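You operate a simulated robot arm through the tools that you are given. There is no shell and no other tool.

You are at the controls of a simulated robot arm. One attempt, no reset.

## Task
Load the ball from the fibre block into the blue cup and give it eight strokes in the stamper.
Fine: that cup under the foot, dial on 8, one run; switch off at the end; leave the other balls.

Only the result counts: the job must be done as asked and must still hold three seconds after the hand-in. Knocking over, shifting, dropping, spilling or breaking anything else fails it.

## Robot
A 7-joint arm with a two-finger parallel gripper, fixed in place. Base frame: the origin is at the foot of the arm, x ahead of it, y to its left, z up. Lengths are in mm, angles in rad, forces in N, time in s.
Its first joint turns from -2.897 to 2.897 rad. Payload 4.4 kg.
The TCP is the grasp point between the finger pads, 23 mm short of the fingertips. In the tool frame z runs along the fingers and y along their closing line. The gripper opens to 94 mm. The fingers are 38 mm wide and 10 mm thick; the gripper's body (54 by 96 mm) begins 39 mm behind the TCP.
Orientation is told as [roll, pitch, yaw] about the base's x, y, z axes, in that order, counted from this pose: with the fingers straight down and closing along the base's y, the tool's x points along the base's -x, its y along +y and its z along -z.

## Interface
- The arm moves only by the tool move_arm. Its arguments are lists of equal length, an entry for each row: "delta_pos": the shift along the base's x, y, z in units of 20 mm (1.0 is 20 mm), a list of three; "turn": the turn, a rotation vector about the base's x, y, z in units of 4 degrees (1.0 is 4 degrees), a list of three. In form: {"delta_pos": [[tx, ty, tz], ...], "turn": [[rx, ry, rz], ...]}. A call has 1 to 20 rows; each row shifts and turns the commanded pose from where the row before left it. "jaw" is the opening, from 0 (shut) to 1 (fully open), set as the call begins (left out, the last holds). A call with a number of a shift or a turn outside -1 to 1 is refused whole. Rows are played at 5 a second. More than 50 mm and 0.15 rad between two rows, or a gripper value outside its range, and nothing of the call is played. A pose out of reach is approached as far as the arm can. The call stops where the force on the tool passes 80 N (or 10 N more than at its start, if that is more) or the arm is blocked; 0.2 s more then pass. The fingers move at their own pace (about 72 mm/s each) and stop on an object; they squeeze with about 40 N. The grip force told is the motor's: it shows also when the fingers shut on nothing. Time passes only in rows, and 0.2 s behind the last, so rows that do not move let the fingers close. It gives the time, the measured TCP pose, the force on the tool (base axes), the opening and the grip force at its end, in the units of the frame above (readings bear some noise), with the torque about the TCP (base axes, N m) and any sound that the robot's microphone picked up.
- Cameras (640 x 400 px; columns grow to the right, rows downward): "scene" is fixed at [48.6, -648.2, 1730.7]; the picture's right is [0.72, -0.69, 0.00], its down [-0.39, -0.41, -0.83] and it looks along [0.57, 0.60, -0.56] (base axes); focal length 325 px, centre (320, 200). "wrist" rides on the gripper at [86, 16, -74] in the tool frame; the picture's right is [-0.18, 0.98, 0.00], its down [-0.58, -0.11, -0.81] and it looks along [-0.79, -0.15, 0.59] (tool axes); focal length 243 px, centre (320, 200). There is no depth. A picture from a camera that has moved, and an enlarged one, comes with that camera's place and axes in the base frame and with its lens.
- grab_frame(camera): a new picture of that camera. No time passes.
- inspect(camera, box): a new picture of the part [left, top, right, bottom] of that camera's present view, enlarged. No time passes.
- sign_off(): hands the job in; it is judged then, once.

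Nothing tells you positions but the pictures and the camera data. Unless the task says otherwise, let go and move clear before handing in.

The tools are called as name(argument=value, ...) on one line, values as JSON. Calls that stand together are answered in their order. move_arm: Moves the arm, as the interface text tells. Its arguments: {"type":"object","properties":{"delta_pos":{"type":"array","items":{"type":"array","items":{"type":"number"}}},"turn":{"type":"array","items":{"type":"array","items":{"type":"number"}}},"jaw":{"type":"number"}},"required":["delta_pos","turn"]} The other tools are called the same way: grab_frame (camera) takes a picture; inspect (camera, box) takes an enlarged picture of a part of a camera's view; sign_off () hands the job in.

At the start:

```text
time_s: 0.0
eef_pos: [507.9, 315.3, 1370.9]
tool_rot: [0.0, -0.001, 0.0]
force: [0.6, 0.3, 0.0]
wrist_torque: [-0.01, 0.03, -0.01]
finger_gap: 93.9
grip_force: 0.0
```

scene: 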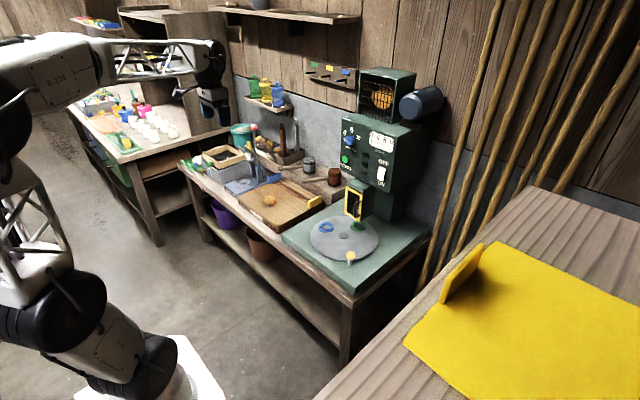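
wrist: 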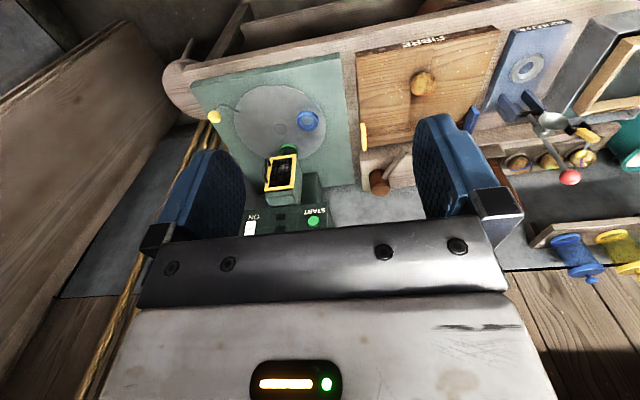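

I see a bench with a green stamper machine, a fibre block holding a ball, and cups on a small shelf. I'll enlarge parts of the picture to identify things before moving.

inspect(camera="scene", box=[330, 60, 450, 135])

inspect(camera="scene", box=[330, 110, 430, 200])

inspect(camera="scene", box=[270, 170, 430, 290])

inspect(camera="scene", box=[180, 60, 340, 180])

inspect(camera="scene", box=[180, 130, 340, 240])

inspect(camera="scene", box=[60, 60, 220, 180])

inspect(camera="wrist", box=[180, 60, 360, 250])

inspect(camera="wrist", box=[340, 20, 640, 290])

```text
5.33 times, centred on (390, 98) of scene
camera zoom: at [48.6, -648.2, 1730.7], right [0.72, -0.69, 0.0], down [-0.39, -0.41, -0.83], along [0.57, 0.6, -0.56], focal length 1734 px, centre (-53, 747)
```

zoom: 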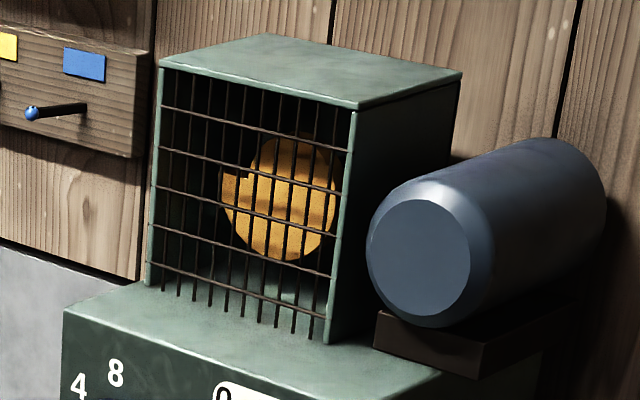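

```text
4.44 times, centred on (380, 155) of scene
camera zoom: at [48.6, -648.2, 1730.7], right [0.72, -0.69, 0.0], down [-0.39, -0.41, -0.83], along [0.57, 0.6, -0.56], focal length 1445 px, centre (53, 400)
```

zoom: 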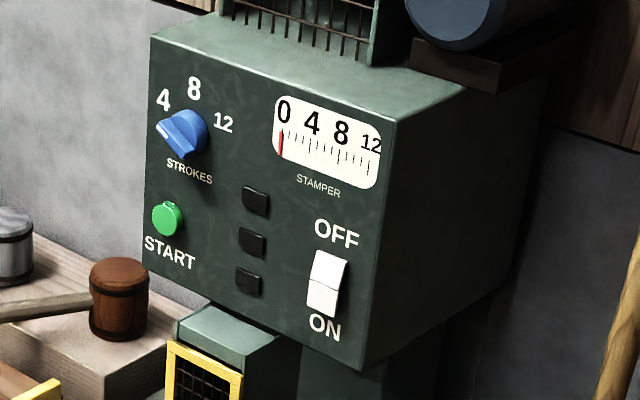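

```text
3.33 times, centred on (350, 230) of scene
camera zoom: at [48.6, -648.2, 1730.7], right [0.72, -0.69, 0.0], down [-0.39, -0.41, -0.83], along [0.57, 0.6, -0.56], focal length 1084 px, centre (220, 100)
```

zoom: 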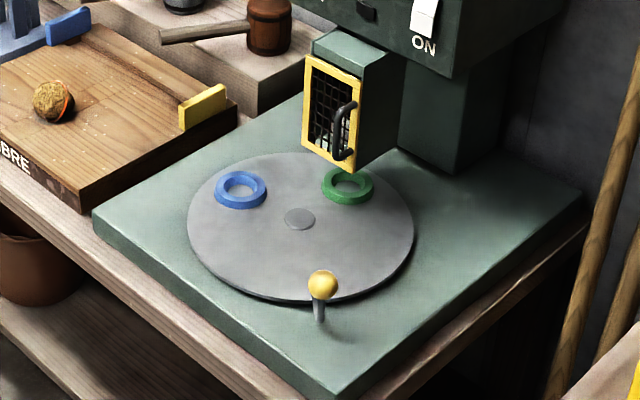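

```text
3.33 times, centred on (260, 120) of scene
camera zoom: at [48.6, -648.2, 1730.7], right [0.72, -0.69, 0.0], down [-0.39, -0.41, -0.83], along [0.57, 0.6, -0.56], focal length 1084 px, centre (520, 467)
```

zoom: 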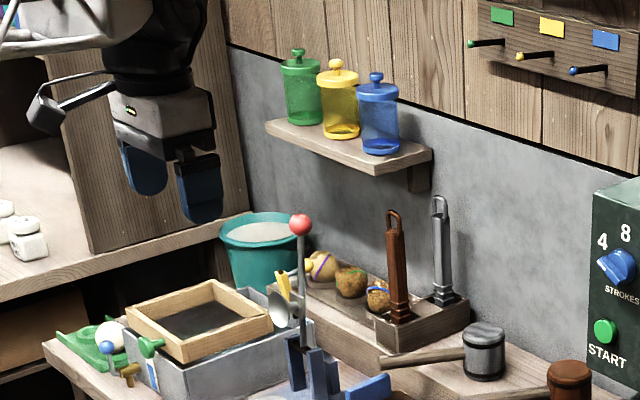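

```text
3.64 times, centred on (260, 185) of scene
camera zoom: at [48.6, -648.2, 1730.7], right [0.72, -0.69, 0.0], down [-0.39, -0.41, -0.83], along [0.57, 0.6, -0.56], focal length 1182 px, centre (538, 254)
```

zoom: 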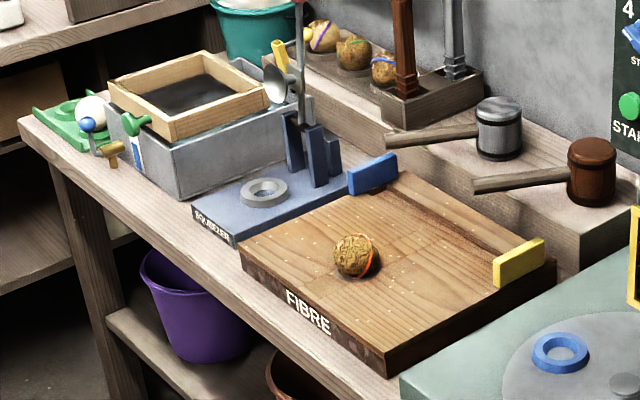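

```text
3.33 times, centred on (140, 120) of scene
camera zoom: at [48.6, -648.2, 1730.7], right [0.72, -0.69, 0.0], down [-0.39, -0.41, -0.83], along [0.57, 0.6, -0.56], focal length 1084 px, centre (920, 467)
```

zoom: 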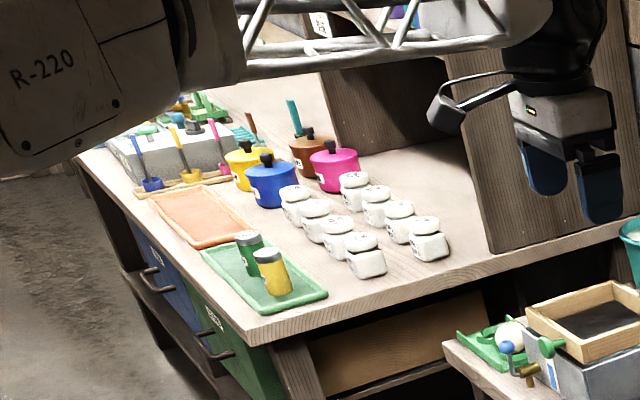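

```text
2.11 times, centred on (270, 155) of wrist
camera zoom: at [420.0, 329.1, 1445.5], right [0.18, 0.98, 0.0], down [0.58, -0.11, 0.81], along [0.79, -0.15, -0.59], focal length 511 px, centre (425, 295)
```

zoom: 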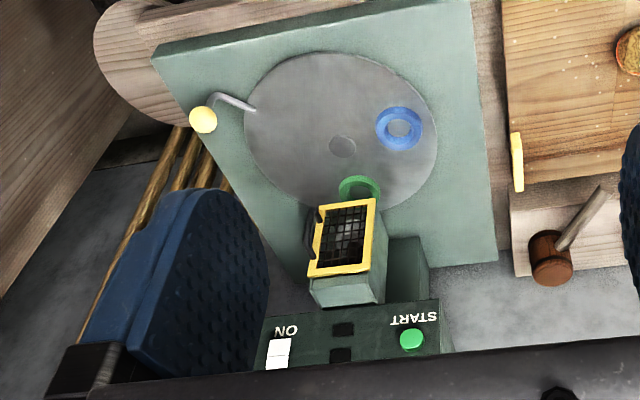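

```text
1.48 times, centred on (490, 155) of wrist
camera zoom: at [420.0, 329.1, 1445.5], right [0.18, 0.98, 0.0], down [0.58, -0.11, 0.81], along [0.79, -0.15, -0.59], focal length 359 px, centre (68, 267)
```

zoom: 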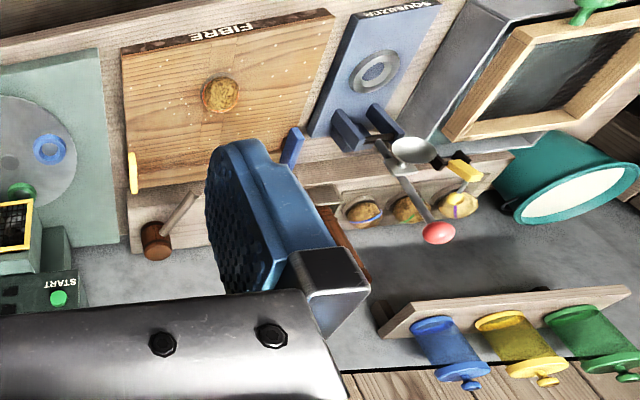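

The panel faces the robot at x≈1025. By triangulation the turntable centre is near (917, 99, 761), with the blue cup near (895, 198), the green cup under the guarded foot, and the ball near (835, 554, 768). I'll move to a closer viewpoint to study the machine.

move_arm(delta_pos=[[0.4, -0.9, -0.7], [0.4, -0.9, -0.7], [0.4, -0.9, -0.7], [0.4, -0.9, -0.7], [0.4, -0.9, -0.7], [0.4, -0.9, -0.7], [0.4, -0.9, -0.7], [0.4, -0.9, -0.7], [0.4, -0.9, -0.7], [0.4, -0.9, -0.7], [0.4, -0.9, -0.7], [0.2, -0.5, -0.7]], turn=[[0, 0, 0], [0, 0, 0], [0, 0, 0], [0, 0, 0], [0, 0, 0], [0, 0, 0], [0, 0, 0], [0, 0, 0], [0, 0, 0], [0, 0, 0], [0, 0, 0], [0, 0, 0]])

grab_frame(camera="wrist")

```text
time_s: 2.6
eef_pos: [598.0, 105.0, 1202.4]
tool_rot: [-0.001, -0.001, -0.001]
force: [0.2, 0.0, 0.3]
wrist_torque: [-0.01, 0.01, -0.01]
finger_gap: 94.1
grip_force: 0.0
```

```text
taken
camera wrist: at [510.6, 120.1, 1276.6], right [0.18, 0.98, 0.0], down [0.58, -0.11, 0.81], along [0.79, -0.15, -0.59], focal length 243 px, centre (320, 200)
```

wrist: 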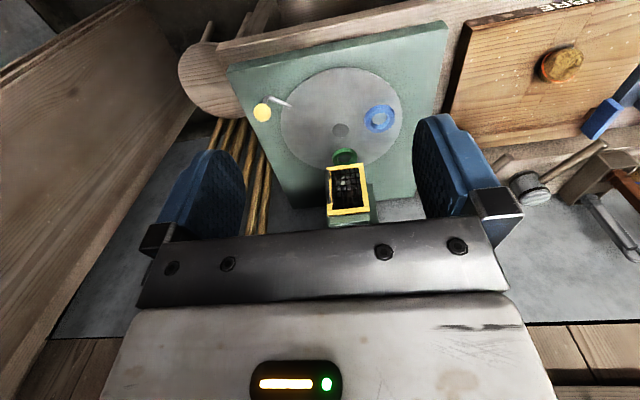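

The stamper base, disk, cups and guard are in view between the fingers. I'll zoom in on them.

inspect(camera="wrist", box=[300, 130, 400, 230])

inspect(camera="wrist", box=[230, 60, 350, 150])

inspect(camera="scene", box=[320, 170, 400, 220])

inspect(camera="scene", box=[320, 225, 390, 275])

inspect(camera="scene", box=[335, 115, 395, 155])

inspect(camera="scene", box=[370, 145, 430, 195])

inspect(camera="scene", box=[235, 175, 335, 235])

```text
4.00 times, centred on (350, 180) of wrist
camera zoom: at [510.6, 120.1, 1276.6], right [0.18, 0.98, 0.0], down [0.58, -0.11, 0.81], along [0.79, -0.15, -0.59], focal length 970 px, centre (200, 280)
```

zoom: 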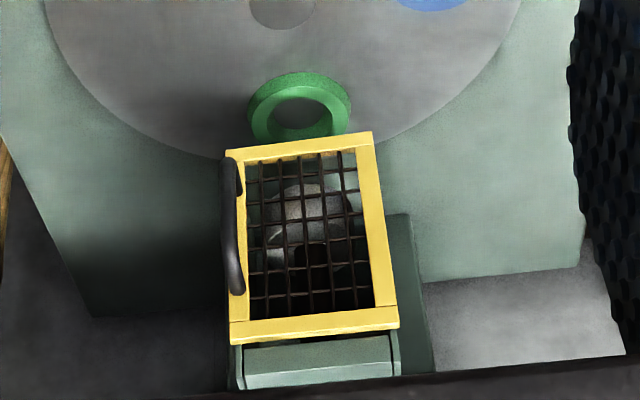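

```text
4.44 times, centred on (290, 105) of wrist
camera zoom: at [510.6, 120.1, 1276.6], right [0.18, 0.98, 0.0], down [0.58, -0.11, 0.81], along [0.79, -0.15, -0.59], focal length 1078 px, centre (453, 622)
```

zoom: 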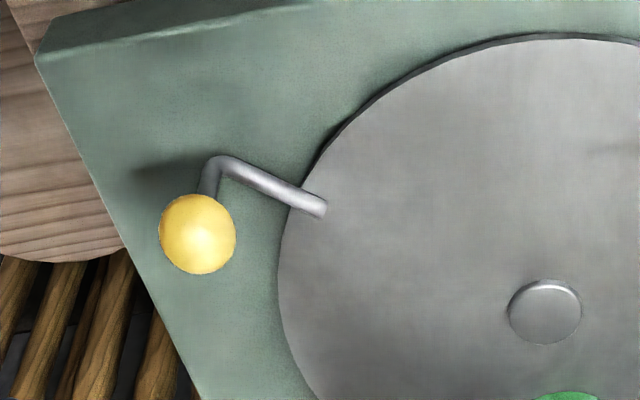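

```text
8.00 times, centred on (360, 195) of scene
camera zoom: at [48.6, -648.2, 1730.7], right [0.72, -0.69, 0.0], down [-0.39, -0.41, -0.83], along [0.57, 0.6, -0.56], focal length 2601 px, centre (0, 240)
```

zoom: 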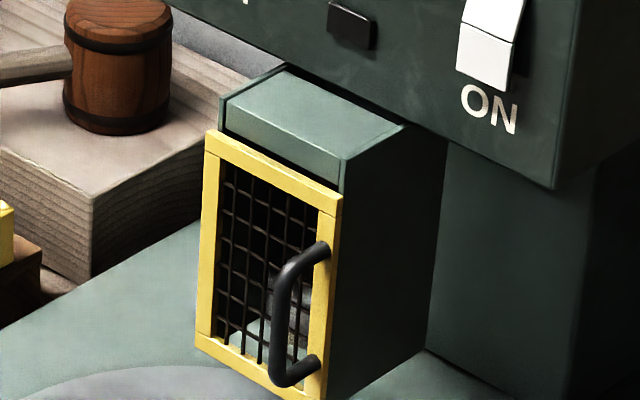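

```text
8.00 times, centred on (355, 250) of scene
camera zoom: at [48.6, -648.2, 1730.7], right [0.72, -0.69, 0.0], down [-0.39, -0.41, -0.83], along [0.57, 0.6, -0.56], focal length 2601 px, centre (40, -200)
```

zoom: 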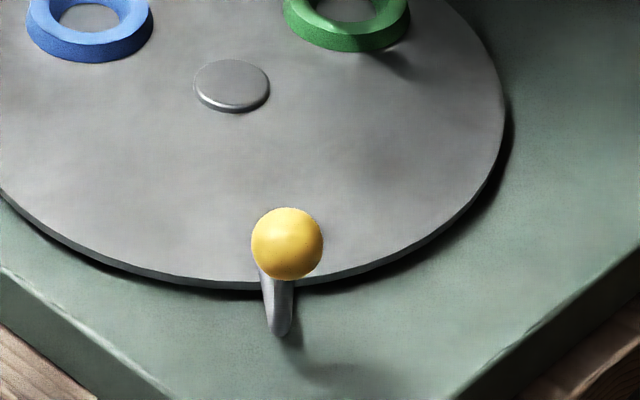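

```text
10.00 times, centred on (365, 135) of scene
camera zoom: at [48.6, -648.2, 1730.7], right [0.72, -0.69, 0.0], down [-0.39, -0.41, -0.83], along [0.57, 0.6, -0.56], focal length 3251 px, centre (-130, 850)
```

zoom: 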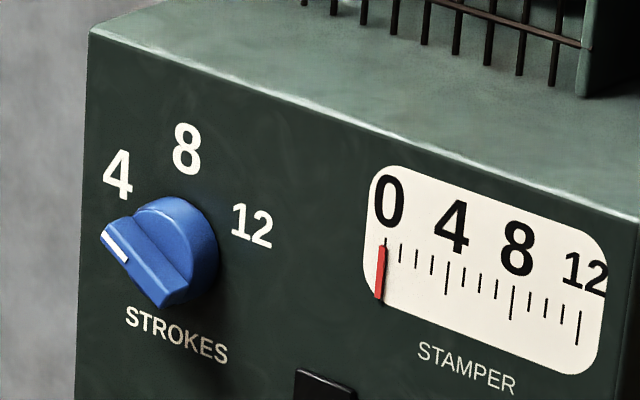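

```text
8.00 times, centred on (400, 170) of scene
camera zoom: at [48.6, -648.2, 1730.7], right [0.72, -0.69, 0.0], down [-0.39, -0.41, -0.83], along [0.57, 0.6, -0.56], focal length 2601 px, centre (-320, 440)
```

zoom: 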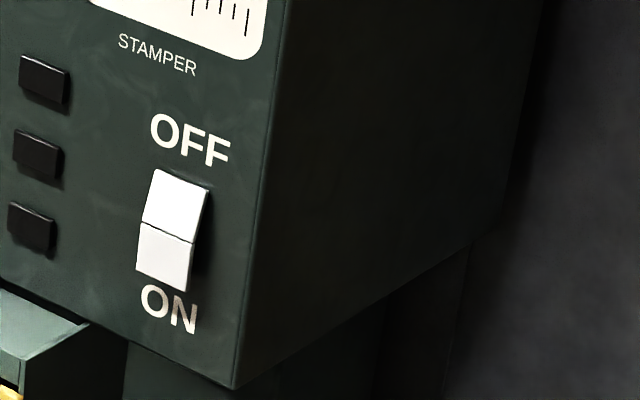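

```text
6.40 times, centred on (285, 205) of scene
camera zoom: at [48.6, -648.2, 1730.7], right [0.72, -0.69, 0.0], down [-0.39, -0.41, -0.83], along [0.57, 0.6, -0.56], focal length 2081 px, centre (544, 168)
```

zoom: 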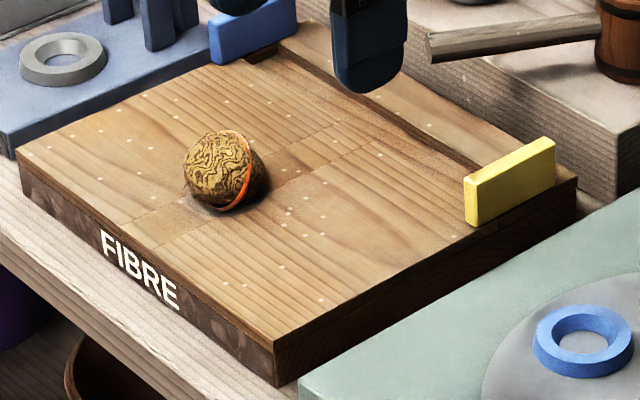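

The guard door looks closed over the foot, the disk turns by the yellow knob on its bent rod, and the dial sits left of 8. Next I'll move above the fibre block to locate the ball exactly.

move_arm(delta_pos=[[0.2, 1, -0.2], [0.2, 1, -0.2], [0.2, 1, -0.2], [0.2, 1, -0.2], [0.2, 1, -0.2], [0.2, 1, -0.2], [0.2, 1, -0.2], [0.2, 1, -0.2], [0.2, 1, -0.5], [0.2, 1, -0.5], [0.2, 1, -0.5], [0.2, 1, -0.5], [0.2, 1, -0.5], [0.2, 1, -0.5], [0.2, 1, -0.5], [0.2, 1, -0.5], [0.2, 1, -0.5], [0.2, 1, -0.5], [0.2, 1, -0.5], [0.2, 1, -0.5]], turn=[[0, 0, 0], [0, 0, 0], [0, 0, 0], [0, 0, 0], [0, 0, 0], [0, 0, 0], [0, 0, 0], [0, 0, 0], [0, 0, 0], [0, 0, 0], [0, 0, 0], [0, 0, 0], [0, 0, 0], [0, 0, 0], [0, 0, 0], [0, 0, 0], [0, 0, 0], [0, 0, 0], [0, 0, 0], [0, 0, 0]])

grab_frame(camera="wrist")

grab_frame(camera="scene")

```text
time_s: 6.8
eef_pos: [679.4, 506.3, 1050.7]
tool_rot: [0.0, 0.0, -0.003]
force: [-1.1, 0.0, -1.2]
wrist_torque: [-0.02, -0.01, 0.03]
finger_gap: 94.0
grip_force: 0.1
```

```text
taken
camera wrist: at [591.7, 521.1, 1125.6], right [0.19, 0.98, 0.0], down [0.58, -0.11, 0.81], along [0.79, -0.15, -0.59], focal length 243 px, centre (320, 200)
```

wrist: 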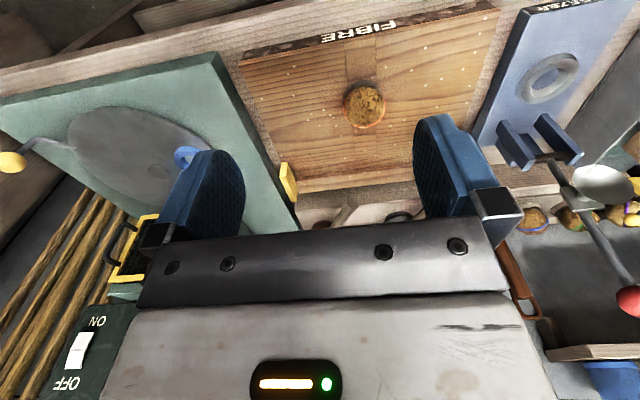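

```text
taken
```

scene: 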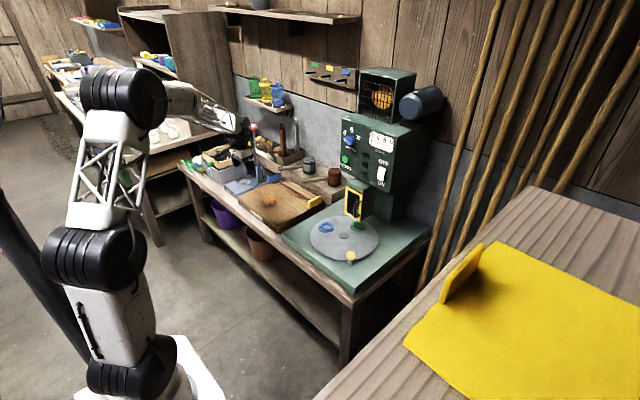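

The ball sits in its seat on the fibre block, clear of the squeezer posts. I'll zoom in to fix its position.

inspect(camera="wrist", box=[320, 60, 420, 140])

inspect(camera="scene", box=[250, 180, 290, 210])

inspect(camera="scene", box=[230, 120, 330, 230])

```text
5.00 times, centred on (370, 100) of wrist
camera zoom: at [591.7, 521.1, 1125.6], right [0.19, 0.98, 0.0], down [0.58, -0.11, 0.81], along [0.79, -0.15, -0.59], focal length 1213 px, centre (70, 700)
```

zoom: 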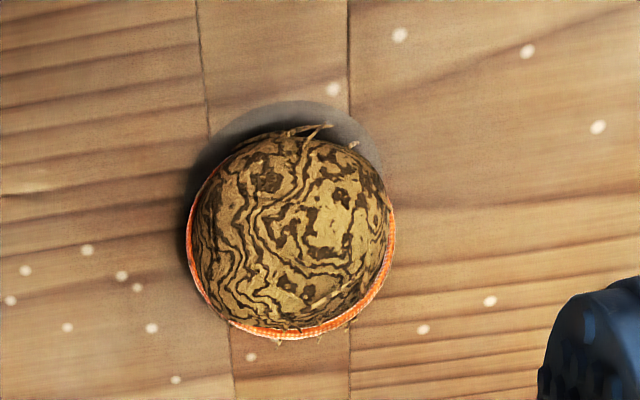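

```text
13.33 times, centred on (270, 195) of scene
camera zoom: at [48.6, -648.2, 1730.7], right [0.72, -0.69, 0.0], down [-0.39, -0.41, -0.83], along [0.57, 0.6, -0.56], focal length 4335 px, centre (987, 267)
```

zoom: 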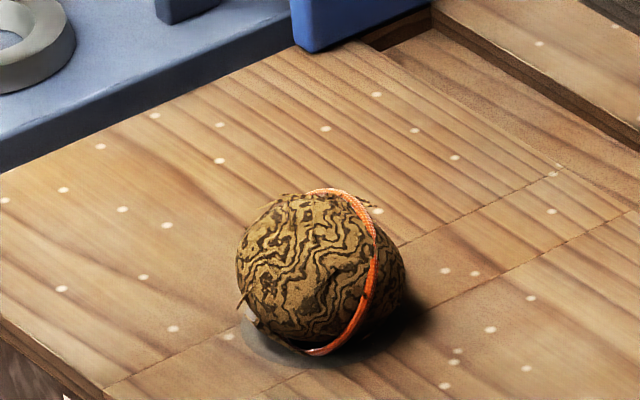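

```text
3.64 times, centred on (280, 175) of scene
camera zoom: at [48.6, -648.2, 1730.7], right [0.72, -0.69, 0.0], down [-0.39, -0.41, -0.83], along [0.57, 0.6, -0.56], focal length 1182 px, centre (466, 291)
```

zoom: 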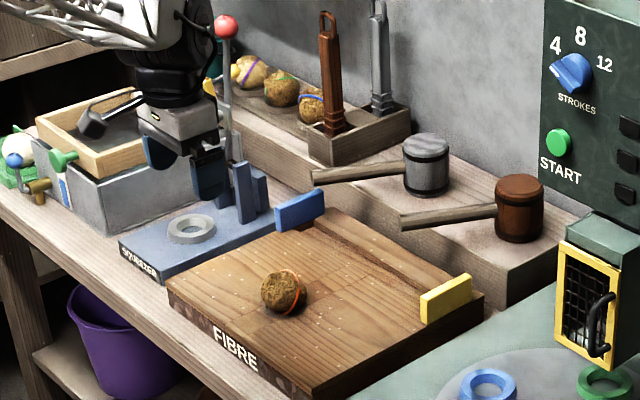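

The ball centre is about (834, 551, 769) with radius about 34. I'll move above it with a slight outward tilt for reach.

move_arm(delta_pos=[[0.97, 0.29, -0.9], [0.97, 0.29, -0.9], [0.97, 0.29, -0.9], [0.97, 0.29, -0.9], [0.97, 0.29, -0.9], [0.97, 0.29, -0.9], [0.97, 0.29, -0.9], [0.97, 0.29, -0.9]], turn=[[0, -0.5, 0], [0, -0.5, 0], [0, -0.5, 0], [0, -0.5, 0], [0, -0.5, 0], [0, -0.5, 0], [0, 0, 0], [0, 0, 0]], jaw=1)

grab_frame(camera="wrist")

inspect(camera="scene", box=[220, 110, 340, 220])

```text
time_s: 8.6
eef_pos: [836.1, 552.3, 910.3]
tool_rot: [0.0, -0.211, -0.002]
force: [0.0, 0.0, 0.3]
wrist_torque: [0.01, -0.04, -0.01]
finger_gap: 93.8
grip_force: 0.2
```

```text
taken
camera wrist: at [733.9, 565.8, 965.3], right [0.18, 0.98, 0.04], down [0.4, -0.11, 0.91], along [0.9, -0.15, -0.41], focal length 243 px, centre (320, 200)
```

wrist: 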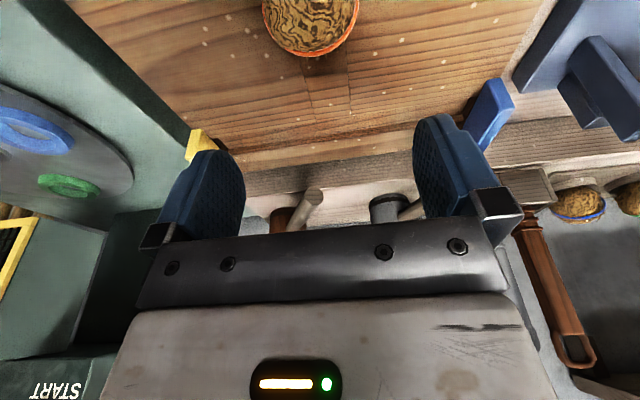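

```text
3.64 times, centred on (280, 165) of scene
camera zoom: at [48.6, -648.2, 1730.7], right [0.72, -0.69, 0.0], down [-0.39, -0.41, -0.83], along [0.57, 0.6, -0.56], focal length 1182 px, centre (466, 327)
```

zoom: 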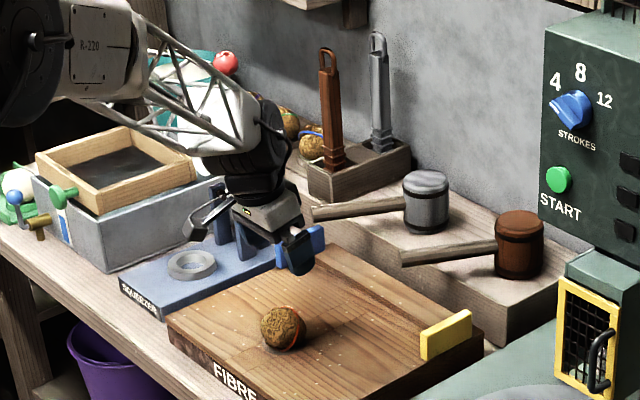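

The pose is reached and the ball is lined up between the fingers. I'll descend straight onto it.

move_arm(delta_pos=[[-0.1, -0.1, -0.9], [0, 0, -0.9], [0, 0, -0.9], [0, 0, -0.9], [0, 0, -0.9], [0, 0, -0.9], [0, 0, 0]], turn=[[0, 0, 0], [0, 0, 0], [0, 0, 0], [0, 0, 0], [0, 0, 0], [0, 0, 0], [0, 0, 0]])

grab_frame(camera="wrist")

inspect(camera="scene", box=[220, 140, 320, 220])

```text
time_s: 10.2
eef_pos: [833.4, 550.4, 798.9]
tool_rot: [-0.001, -0.212, 0.001]
force: [0.3, 0.8, -0.2]
wrist_torque: [0.02, 0.01, -0.01]
finger_gap: 94.0
grip_force: 0.0
```

```text
taken
camera wrist: at [731.7, 564.8, 853.8], right [0.18, 0.98, 0.04], down [0.4, -0.11, 0.91], along [0.9, -0.15, -0.41], focal length 243 px, centre (320, 200)
```

wrist: 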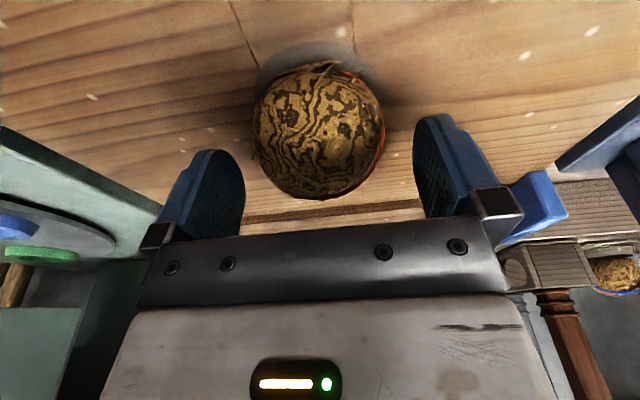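

```text
5.00 times, centred on (270, 180) of scene
camera zoom: at [48.6, -648.2, 1730.7], right [0.72, -0.69, 0.0], down [-0.39, -0.41, -0.83], along [0.57, 0.6, -0.56], focal length 1626 px, centre (570, 300)
```

zoom: 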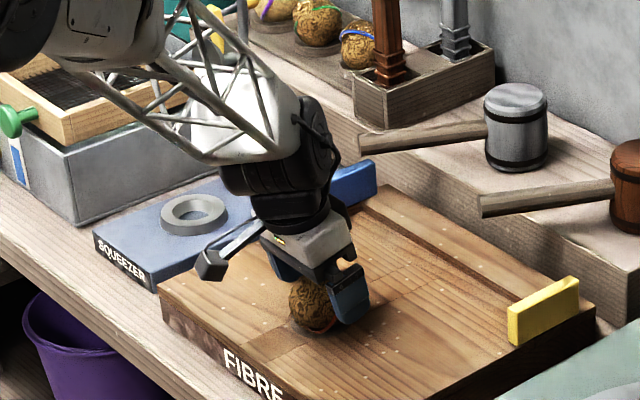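

The ball is centred between the fingers. I'll lower by 25 mm and close the jaw.

move_arm(delta_pos=[[0, 0, -0.62], [0, 0, -0.62], [0, 0, 0]], turn=[[0, 0, 0], [0, 0, 0], [0, 0, 0]])

move_arm(delta_pos=[[0, 0, 0], [0, 0, 0], [0, 0, 0], [0, 0, 0]], turn=[[0, 0, 0], [0, 0, 0], [0, 0, 0], [0, 0, 0]], jaw=0.5)

grab_frame(camera="wrist")

```text
time_s: 11.0
eef_pos: [832.4, 549.2, 776.5]
tool_rot: [-0.001, -0.212, -0.002]
force: [-20.6, -12.6, 30.1]
wrist_torque: [-1.79, 0.93, -0.8]
finger_gap: 94.0
grip_force: 0.9
```

```text
time_s: 12.0
eef_pos: [834.4, 549.3, 776.3]
tool_rot: [0.003, -0.212, -0.002]
force: [15.2, -6.6, 33.1]
wrist_torque: [-1.31, 0.02, 0.64]
finger_gap: 62.7
grip_force: 40.2
```

```text
taken
camera wrist: at [732.0, 564.2, 831.3], right [0.18, 0.98, 0.04], down [0.4, -0.11, 0.91], along [0.9, -0.15, -0.41], focal length 243 px, centre (320, 200)
```

wrist: 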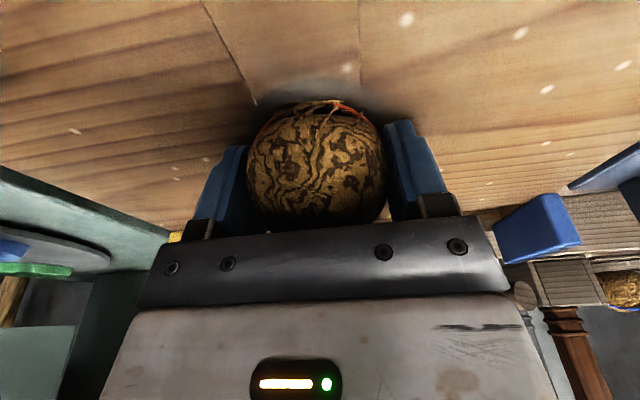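

The ball is gripped at a 62.7 mm gap. The fingertips were lightly touching the block, so I'll lift straight up gently.

move_arm(delta_pos=[[0, 0, 0.3], [0, 0, 0.5], [0, 0, 0.8], [0, 0, 1], [0, 0, 1], [0, 0, 1], [0, 0, 1], [0, 0, 1]], turn=[[0, 0, 0], [0, 0, 0], [0, 0, 0], [0, 0, 0], [0, 0, 0], [0, 0, 0], [0, 0, 0], [0, 0, 0]])

grab_frame(camera="wrist")

inspect(camera="scene", box=[220, 140, 380, 260])

```text
time_s: 13.8
eef_pos: [832.0, 550.6, 906.8]
tool_rot: [0.0, -0.209, -0.001]
force: [0.8, -0.2, -2.0]
wrist_torque: [0.01, -0.01, -0.02]
finger_gap: 62.8
grip_force: 40.3
```

```text
taken
camera wrist: at [730.6, 565.7, 962.0], right [0.18, 0.98, 0.04], down [0.4, -0.11, 0.91], along [0.9, -0.15, -0.41], focal length 243 px, centre (320, 200)
```

wrist: 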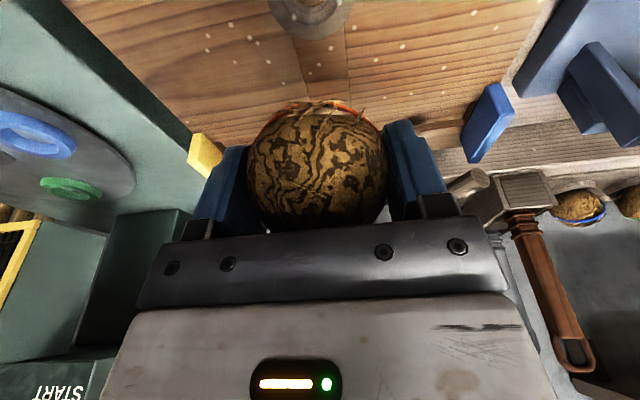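

```text
3.33 times, centred on (300, 200) of scene
camera zoom: at [48.6, -648.2, 1730.7], right [0.72, -0.69, 0.0], down [-0.39, -0.41, -0.83], along [0.57, 0.6, -0.56], focal length 1084 px, centre (387, 200)
```

zoom: 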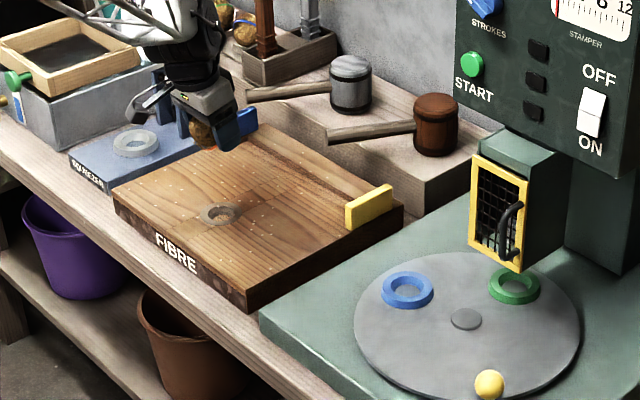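

The ball is in hand and the block seat is empty. Next I'll carry it over toward the blue cup, removing the tilt on the way.

move_arm(delta_pos=[[0.1, -0.95, 0], [0.1, -0.95, 0], [0.1, -0.95, 0], [0.1, -0.95, 0], [0.1, -0.95, 0], [0.1, -0.95, 0], [0.1, -0.95, 0], [0.1, -0.95, 0], [0.1, -0.95, 0], [0.1, -0.95, 0], [0.1, -0.95, 0], [0.1, -0.95, 0], [0.1, -0.95, 0], [0.1, -0.95, 0], [0.1, -0.95, 0], [0.2, -0.95, 0], [0.2, -0.95, 0], [0.2, -0.95, 0], [0, 0, 0]], turn=[[0, 0.3, 0], [0, 0.3, 0], [0, 0.3, 0], [0, 0.3, 0], [0, 0.3, 0], [0, 0.3, 0], [0, 0.3, 0], [0, 0.3, 0], [0, 0.3, 0], [0, 0.3, 0], [0, 0, 0], [0, 0, 0], [0, 0, 0], [0, 0, 0], [0, 0, 0], [0, 0, 0], [0, 0, 0], [0, 0, 0], [0, 0, 0]])

grab_frame(camera="wrist")

inspect(camera="scene", box=[270, 170, 430, 290])

```text
time_s: 17.8
eef_pos: [876.2, 207.7, 906.6]
tool_rot: [0.0, 0.0, -0.001]
force: [0.7, 0.1, -1.6]
wrist_torque: [-0.02, -0.02, 0.0]
finger_gap: 62.7
grip_force: 40.0
```

```text
taken
camera wrist: at [787.8, 222.8, 980.9], right [0.18, 0.98, 0.0], down [0.58, -0.11, 0.81], along [0.79, -0.15, -0.59], focal length 243 px, centre (320, 200)
```

wrist: 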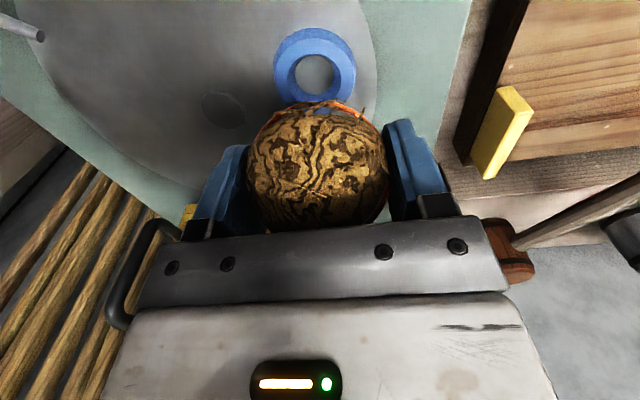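

```text
3.33 times, centred on (350, 230) of scene
camera zoom: at [48.6, -648.2, 1730.7], right [0.72, -0.69, 0.0], down [-0.39, -0.41, -0.83], along [0.57, 0.6, -0.56], focal length 1084 px, centre (220, 100)
```

zoom: 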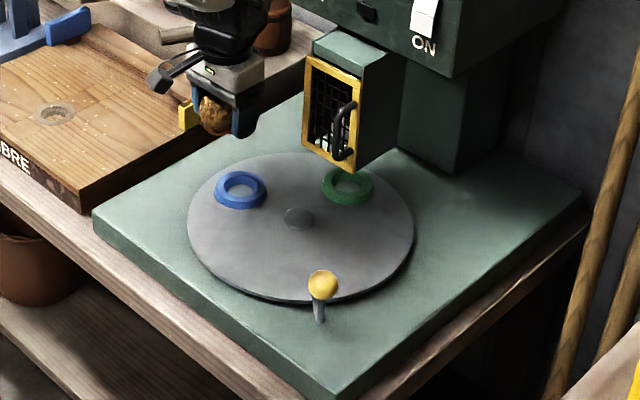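

The blue cup is visible just beyond the ball. I'll zoom in to fix its centre and height.

inspect(camera="wrist", box=[260, 20, 372, 110])

inspect(camera="scene", box=[310, 205, 350, 235])

```text
4.44 times, centred on (316, 65) of wrist
camera zoom: at [787.8, 222.8, 980.9], right [0.18, 0.98, 0.0], down [0.58, -0.11, 0.81], along [0.79, -0.15, -0.59], focal length 1078 px, centre (338, 800)
```

zoom: 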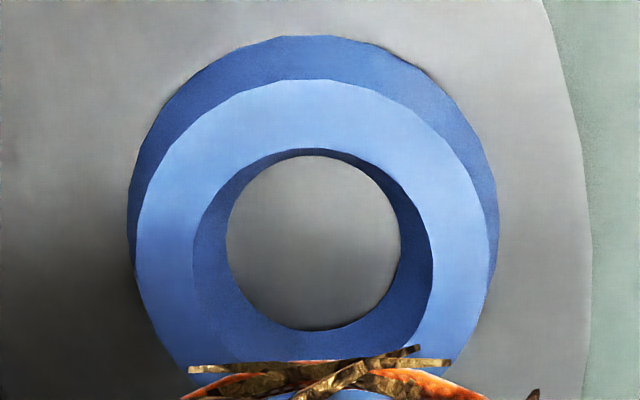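

```text
13.33 times, centred on (330, 220) of scene
camera zoom: at [48.6, -648.2, 1730.7], right [0.72, -0.69, 0.0], down [-0.39, -0.41, -0.83], along [0.57, 0.6, -0.56], focal length 4335 px, centre (187, -67)
```

zoom: 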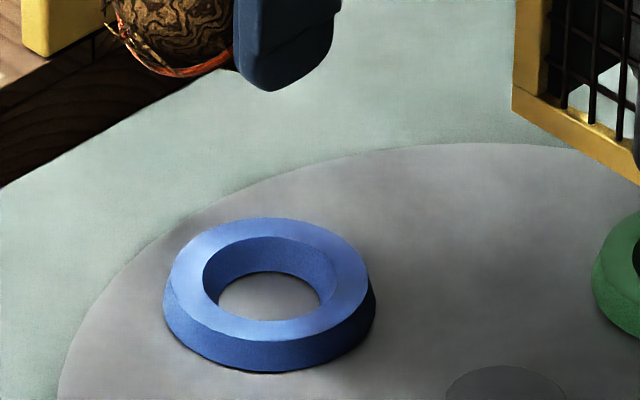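

The cup centre is about (895, 197.5) with its top near z 760–773. I'll move over it and descend part way.

move_arm(delta_pos=[[0.48, -0.25, 0], [0.48, -0.25, 0], [0, 0, -0.85], [0, 0, -0.85], [0, 0, -0.85], [0, 0, -0.85], [0, 0, 0]], turn=[[0, 0, 0], [0, 0, 0], [0, 0, 0], [0, 0, 0], [0, 0, 0], [0, 0, 0], [0, 0, 0]])

grab_frame(camera="wrist")

inspect(camera="scene", box=[300, 190, 360, 235])

```text
time_s: 19.4
eef_pos: [893.4, 200.1, 838.9]
tool_rot: [0.0, 0.0, -0.001]
force: [-0.4, -0.8, -2.0]
wrist_torque: [0.02, -0.01, -0.01]
finger_gap: 62.7
grip_force: 40.2
```

```text
taken
camera wrist: at [805.8, 215.1, 912.7], right [0.18, 0.98, 0.0], down [0.58, -0.11, 0.81], along [0.79, -0.15, -0.59], focal length 243 px, centre (320, 200)
```

wrist: 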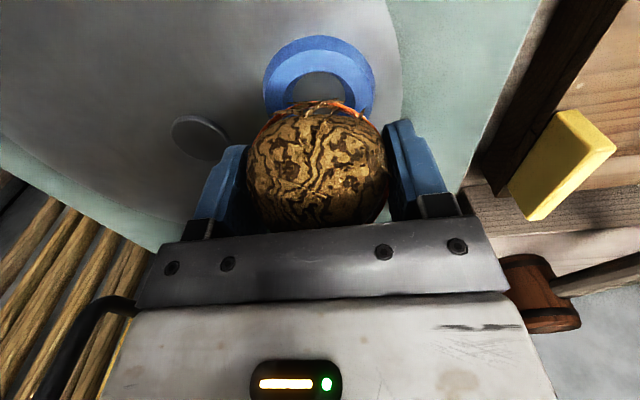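

```text
8.89 times, centred on (330, 212) of scene
camera zoom: at [48.6, -648.2, 1730.7], right [0.72, -0.69, 0.0], down [-0.39, -0.41, -0.83], along [0.57, 0.6, -0.56], focal length 2890 px, centre (231, 89)
```

zoom: 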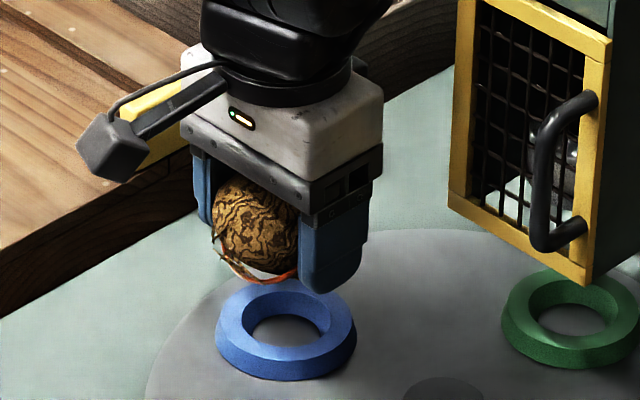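

The alignment is within a few mm, so I'll nudge and descend in small steps while watching the force.

move_arm(delta_pos=[[0.22, -0.1, -0.3], [0, 0, -0.6], [0, 0, -0.5], [0, 0, 0]], turn=[[0, 0, 0], [0, 0, 0], [0, 0, 0], [0, 0, 0]])

inspect(camera="scene", box=[300, 190, 360, 235])

grab_frame(camera="wrist")

```text
time_s: 20.4
eef_pos: [897.5, 194.3, 811.2]
tool_rot: [0.0, 0.0, 0.0]
force: [1.0, -0.1, -0.7]
wrist_torque: [0.0, -0.04, 0.0]
finger_gap: 62.8
grip_force: 40.1
```

```text
8.89 times, centred on (330, 212) of scene
camera zoom: at [48.6, -648.2, 1730.7], right [0.72, -0.69, 0.0], down [-0.39, -0.41, -0.83], along [0.57, 0.6, -0.56], focal length 2890 px, centre (231, 89)
```

zoom: 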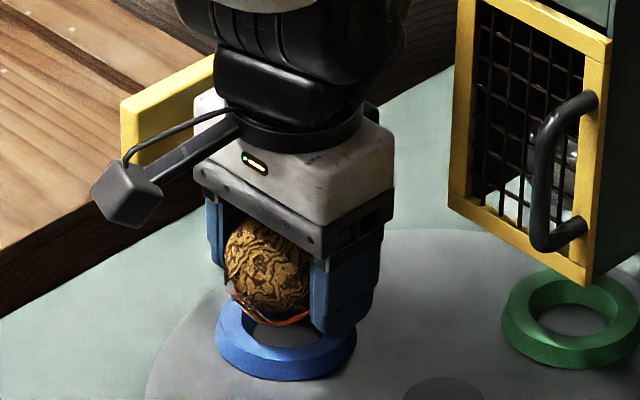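

```text
taken
camera wrist: at [810.5, 210.7, 885.2], right [0.18, 0.98, 0.0], down [0.58, -0.11, 0.81], along [0.79, -0.15, -0.59], focal length 243 px, centre (320, 200)
```

wrist: 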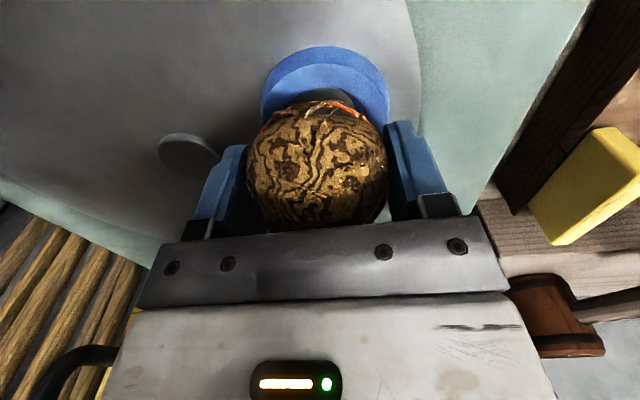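

The ball is just above the cup. I'll shift 2 mm in +y and continue down in fine steps.

move_arm(delta_pos=[[0, 0.1, -0.2], [0, 0, 0]], turn=[[0, 0, 0], [0, 0, 0]])

move_arm(delta_pos=[[0, 0, -0.15], [0, 0, 0]], turn=[[0, 0, 0], [0, 0, 0]])

```text
time_s: 21.0
eef_pos: [896.9, 197.6, 805.6]
tool_rot: [-0.001, -0.001, 0.0]
force: [0.6, 0.1, -0.9]
wrist_torque: [0.01, 0.01, 0.0]
finger_gap: 62.9
grip_force: 40.3
```

```text
time_s: 21.6
eef_pos: [898.3, 198.4, 803.3]
tool_rot: [0.002, 0.0, 0.0]
force: [0.7, 0.5, -1.4]
wrist_torque: [-0.03, -0.01, -0.01]
finger_gap: 62.4
grip_force: 40.7
```

move_arm(delta_pos=[[0, 0, -0.15], [0, 0, 0]], turn=[[0, 0, 0], [0, 0, 0]])

inspect(camera="scene", box=[310, 200, 350, 230])

inspect(camera="wrist", box=[240, 40, 420, 160])

```text
time_s: 22.2
eef_pos: [897.6, 199.0, 798.8]
tool_rot: [0.001, 0.0, 0.0]
force: [0.5, 0.2, -0.3]
wrist_torque: [0.05, -0.01, -0.01]
finger_gap: 62.7
grip_force: 39.6
```

```text
13.33 times, centred on (330, 215) of scene
camera zoom: at [48.6, -648.2, 1730.7], right [0.72, -0.69, 0.0], down [-0.39, -0.41, -0.83], along [0.57, 0.6, -0.56], focal length 4335 px, centre (187, 0)
```

zoom: 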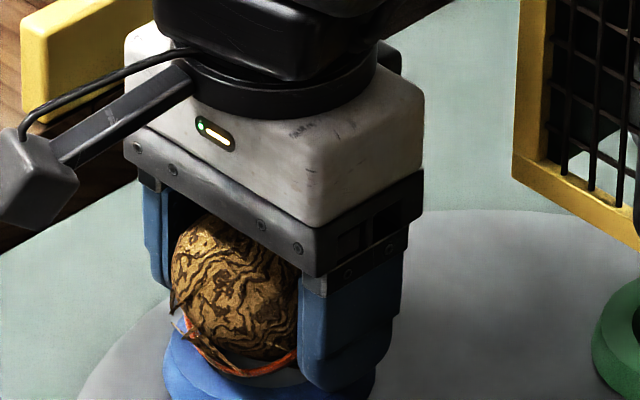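

```text
3.33 times, centred on (330, 100) of wrist
camera zoom: at [809.9, 213.3, 875.1], right [0.18, 0.98, 0.0], down [0.58, -0.11, 0.81], along [0.79, -0.15, -0.59], focal length 809 px, centre (287, 533)
```

zoom: 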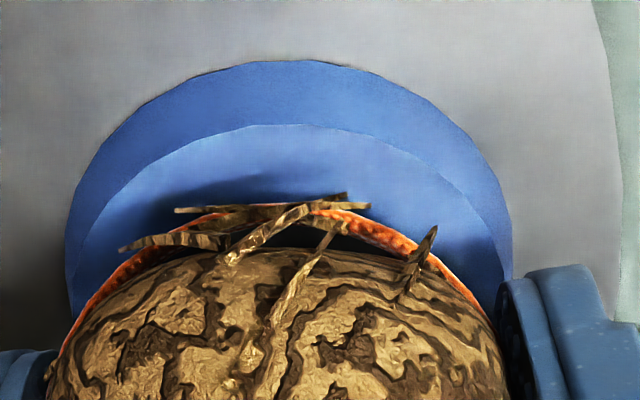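

There is no contact yet, and the cup sits about 3 mm further in +y. I'll correct that and keep stepping down.

move_arm(delta_pos=[[0, 0.15, -0.1], [0, 0, 0]], turn=[[0, 0, 0], [0, 0, 0]])

move_arm(delta_pos=[[0, 0, -0.15], [0, 0, 0]], turn=[[0, 0, 0], [0, 0, 0]])

inspect(camera="wrist", box=[240, 40, 420, 160])

inspect(camera="scene", box=[310, 205, 350, 235])

```text
time_s: 22.8
eef_pos: [896.6, 201.7, 798.2]
tool_rot: [0.0, 0.001, 0.0]
force: [0.5, 0.4, -1.5]
wrist_torque: [-0.02, 0.01, 0.0]
finger_gap: 62.5
grip_force: 40.4
```

```text
time_s: 23.4
eef_pos: [897.3, 202.1, 796.2]
tool_rot: [-0.001, -0.002, -0.001]
force: [0.2, -2.2, 4.9]
wrist_torque: [0.07, -0.01, 0.02]
finger_gap: 62.7
grip_force: 40.2
```

```text
3.33 times, centred on (330, 100) of wrist
camera zoom: at [810.2, 216.6, 869.8], right [0.18, 0.98, 0.0], down [0.58, -0.11, 0.81], along [0.79, -0.15, -0.59], focal length 809 px, centre (287, 533)
```

zoom: 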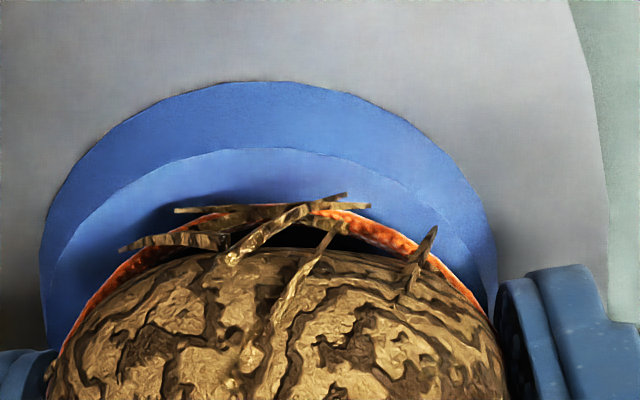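

```text
13.33 times, centred on (330, 220) of scene
camera zoom: at [48.6, -648.2, 1730.7], right [0.72, -0.69, 0.0], down [-0.39, -0.41, -0.83], along [0.57, 0.6, -0.56], focal length 4335 px, centre (187, -67)
```

zoom: 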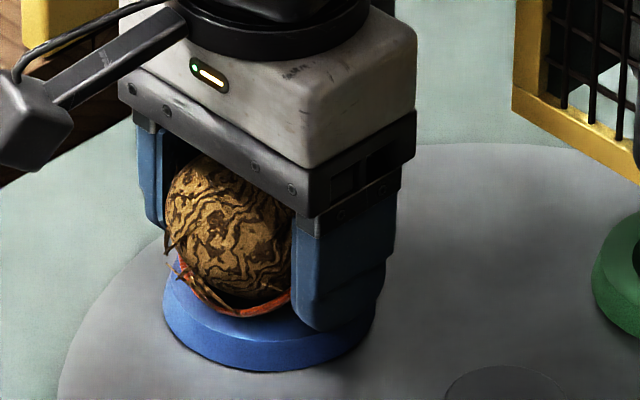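

First light contact is at TCP z≈796. I'll back off 1 mm in −y, settle 1.5 mm lower, and then open gently.

move_arm(delta_pos=[[0, -0.06, -0.07], [0, 0, 0]], turn=[[0, 0, 0], [0, 0, 0]])

move_arm(delta_pos=[[0, 0, 0], [0, 0, 0], [0, 0, 0], [0, 0, 0]], turn=[[0, 0, 0], [0, 0, 0], [0, 0, 0], [0, 0, 0]], jaw=1)

grab_frame(camera="wrist")

inspect(camera="scene", box=[310, 205, 350, 235])

```text
time_s: 24.0
eef_pos: [899.5, 201.0, 794.1]
tool_rot: [0.0, -0.001, 0.0]
force: [2.1, -2.1, 16.4]
wrist_torque: [0.09, 0.21, 0.01]
finger_gap: 62.7
grip_force: 39.7
```

```text
time_s: 25.0
eef_pos: [898.2, 199.8, 792.5]
tool_rot: [-0.002, 0.001, 0.0]
force: [0.1, -1.2, 0.0]
wrist_torque: [0.03, -0.04, -0.02]
finger_gap: 94.0
grip_force: 0.0
```

```text
taken
camera wrist: at [810.6, 215.5, 867.3], right [0.18, 0.98, 0.0], down [0.58, -0.11, 0.81], along [0.79, -0.15, -0.59], focal length 243 px, centre (320, 200)
```

wrist: 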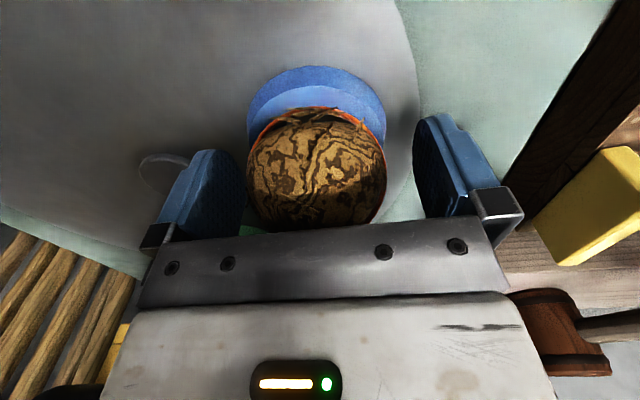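

```text
13.33 times, centred on (330, 220) of scene
camera zoom: at [48.6, -648.2, 1730.7], right [0.72, -0.69, 0.0], down [-0.39, -0.41, -0.83], along [0.57, 0.6, -0.56], focal length 4335 px, centre (187, -67)
```

zoom: 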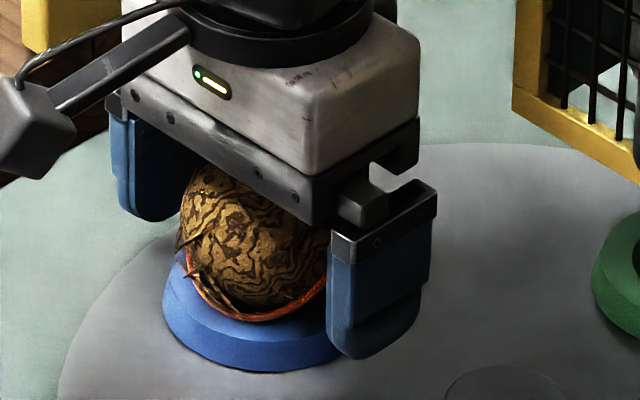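

The ball is seated in the blue cup. I'll raise straight up, then move toward the yellow knob.

move_arm(delta_pos=[[0, 0, 0.5], [0, 0, 0.9], [0, 0, 1], [0, 0, 1], [0, 0, 1], [0, 0, 1], [0, 0, 1], [-0.5, 0, 0], [-0.5, -0.9, 0], [-0.5, -0.9, 0], [-0.5, -0.9, 0], [-0.5, -0.9, 0], [-0.5, -0.9, 0], [-0.5, -0.9, 0], [-0.5, -0.9, 0], [-0.5, -0.9, 0], [-0.5, -0.9, 0], [-0.5, -0.9, 0], [-0.5, -0.9, 0]], turn=[[0, 0, 0], [0, 0, 0], [0, 0, 0], [0, 0, 0], [0, 0, 0], [0, 0, 0], [0, 0, 0], [0, 0, 0], [0, 0, 0], [0, 0, 0], [0, 0, 0], [0, 0, 0], [0, 0, 0], [0, 0, 0], [0, 0, 0], [0, 0, 0], [0, 0, 0], [0, 0, 0], [0, 0, 0]])

grab_frame(camera="wrist")

inspect(camera="scene", box=[290, 160, 430, 270])

```text
time_s: 29.0
eef_pos: [779.8, -0.7, 923.2]
tool_rot: [0.0, 0.0, 0.0]
force: [0.0, 0.0, 0.4]
wrist_torque: [-0.05, 0.0, 0.0]
finger_gap: 94.0
grip_force: 0.0
```

```text
taken
camera wrist: at [692.5, 15.6, 997.3], right [0.18, 0.98, 0.0], down [0.58, -0.11, 0.81], along [0.79, -0.15, -0.59], focal length 243 px, centre (320, 200)
```

wrist: 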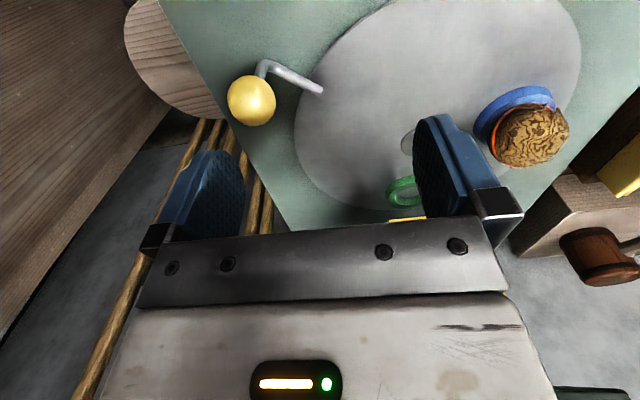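

```text
3.64 times, centred on (360, 215) of scene
camera zoom: at [48.6, -648.2, 1730.7], right [0.72, -0.69, 0.0], down [-0.39, -0.41, -0.83], along [0.57, 0.6, -0.56], focal length 1182 px, centre (174, 146)
```

zoom: 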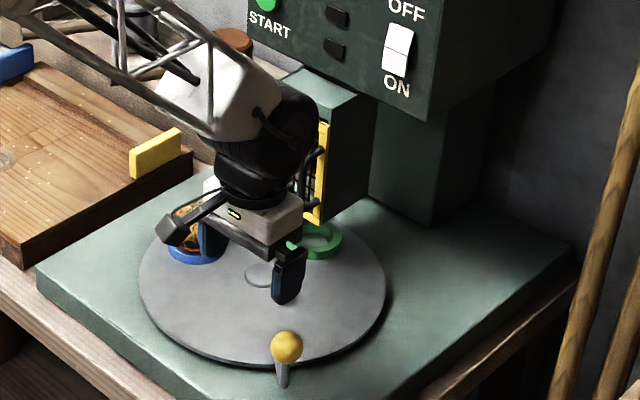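

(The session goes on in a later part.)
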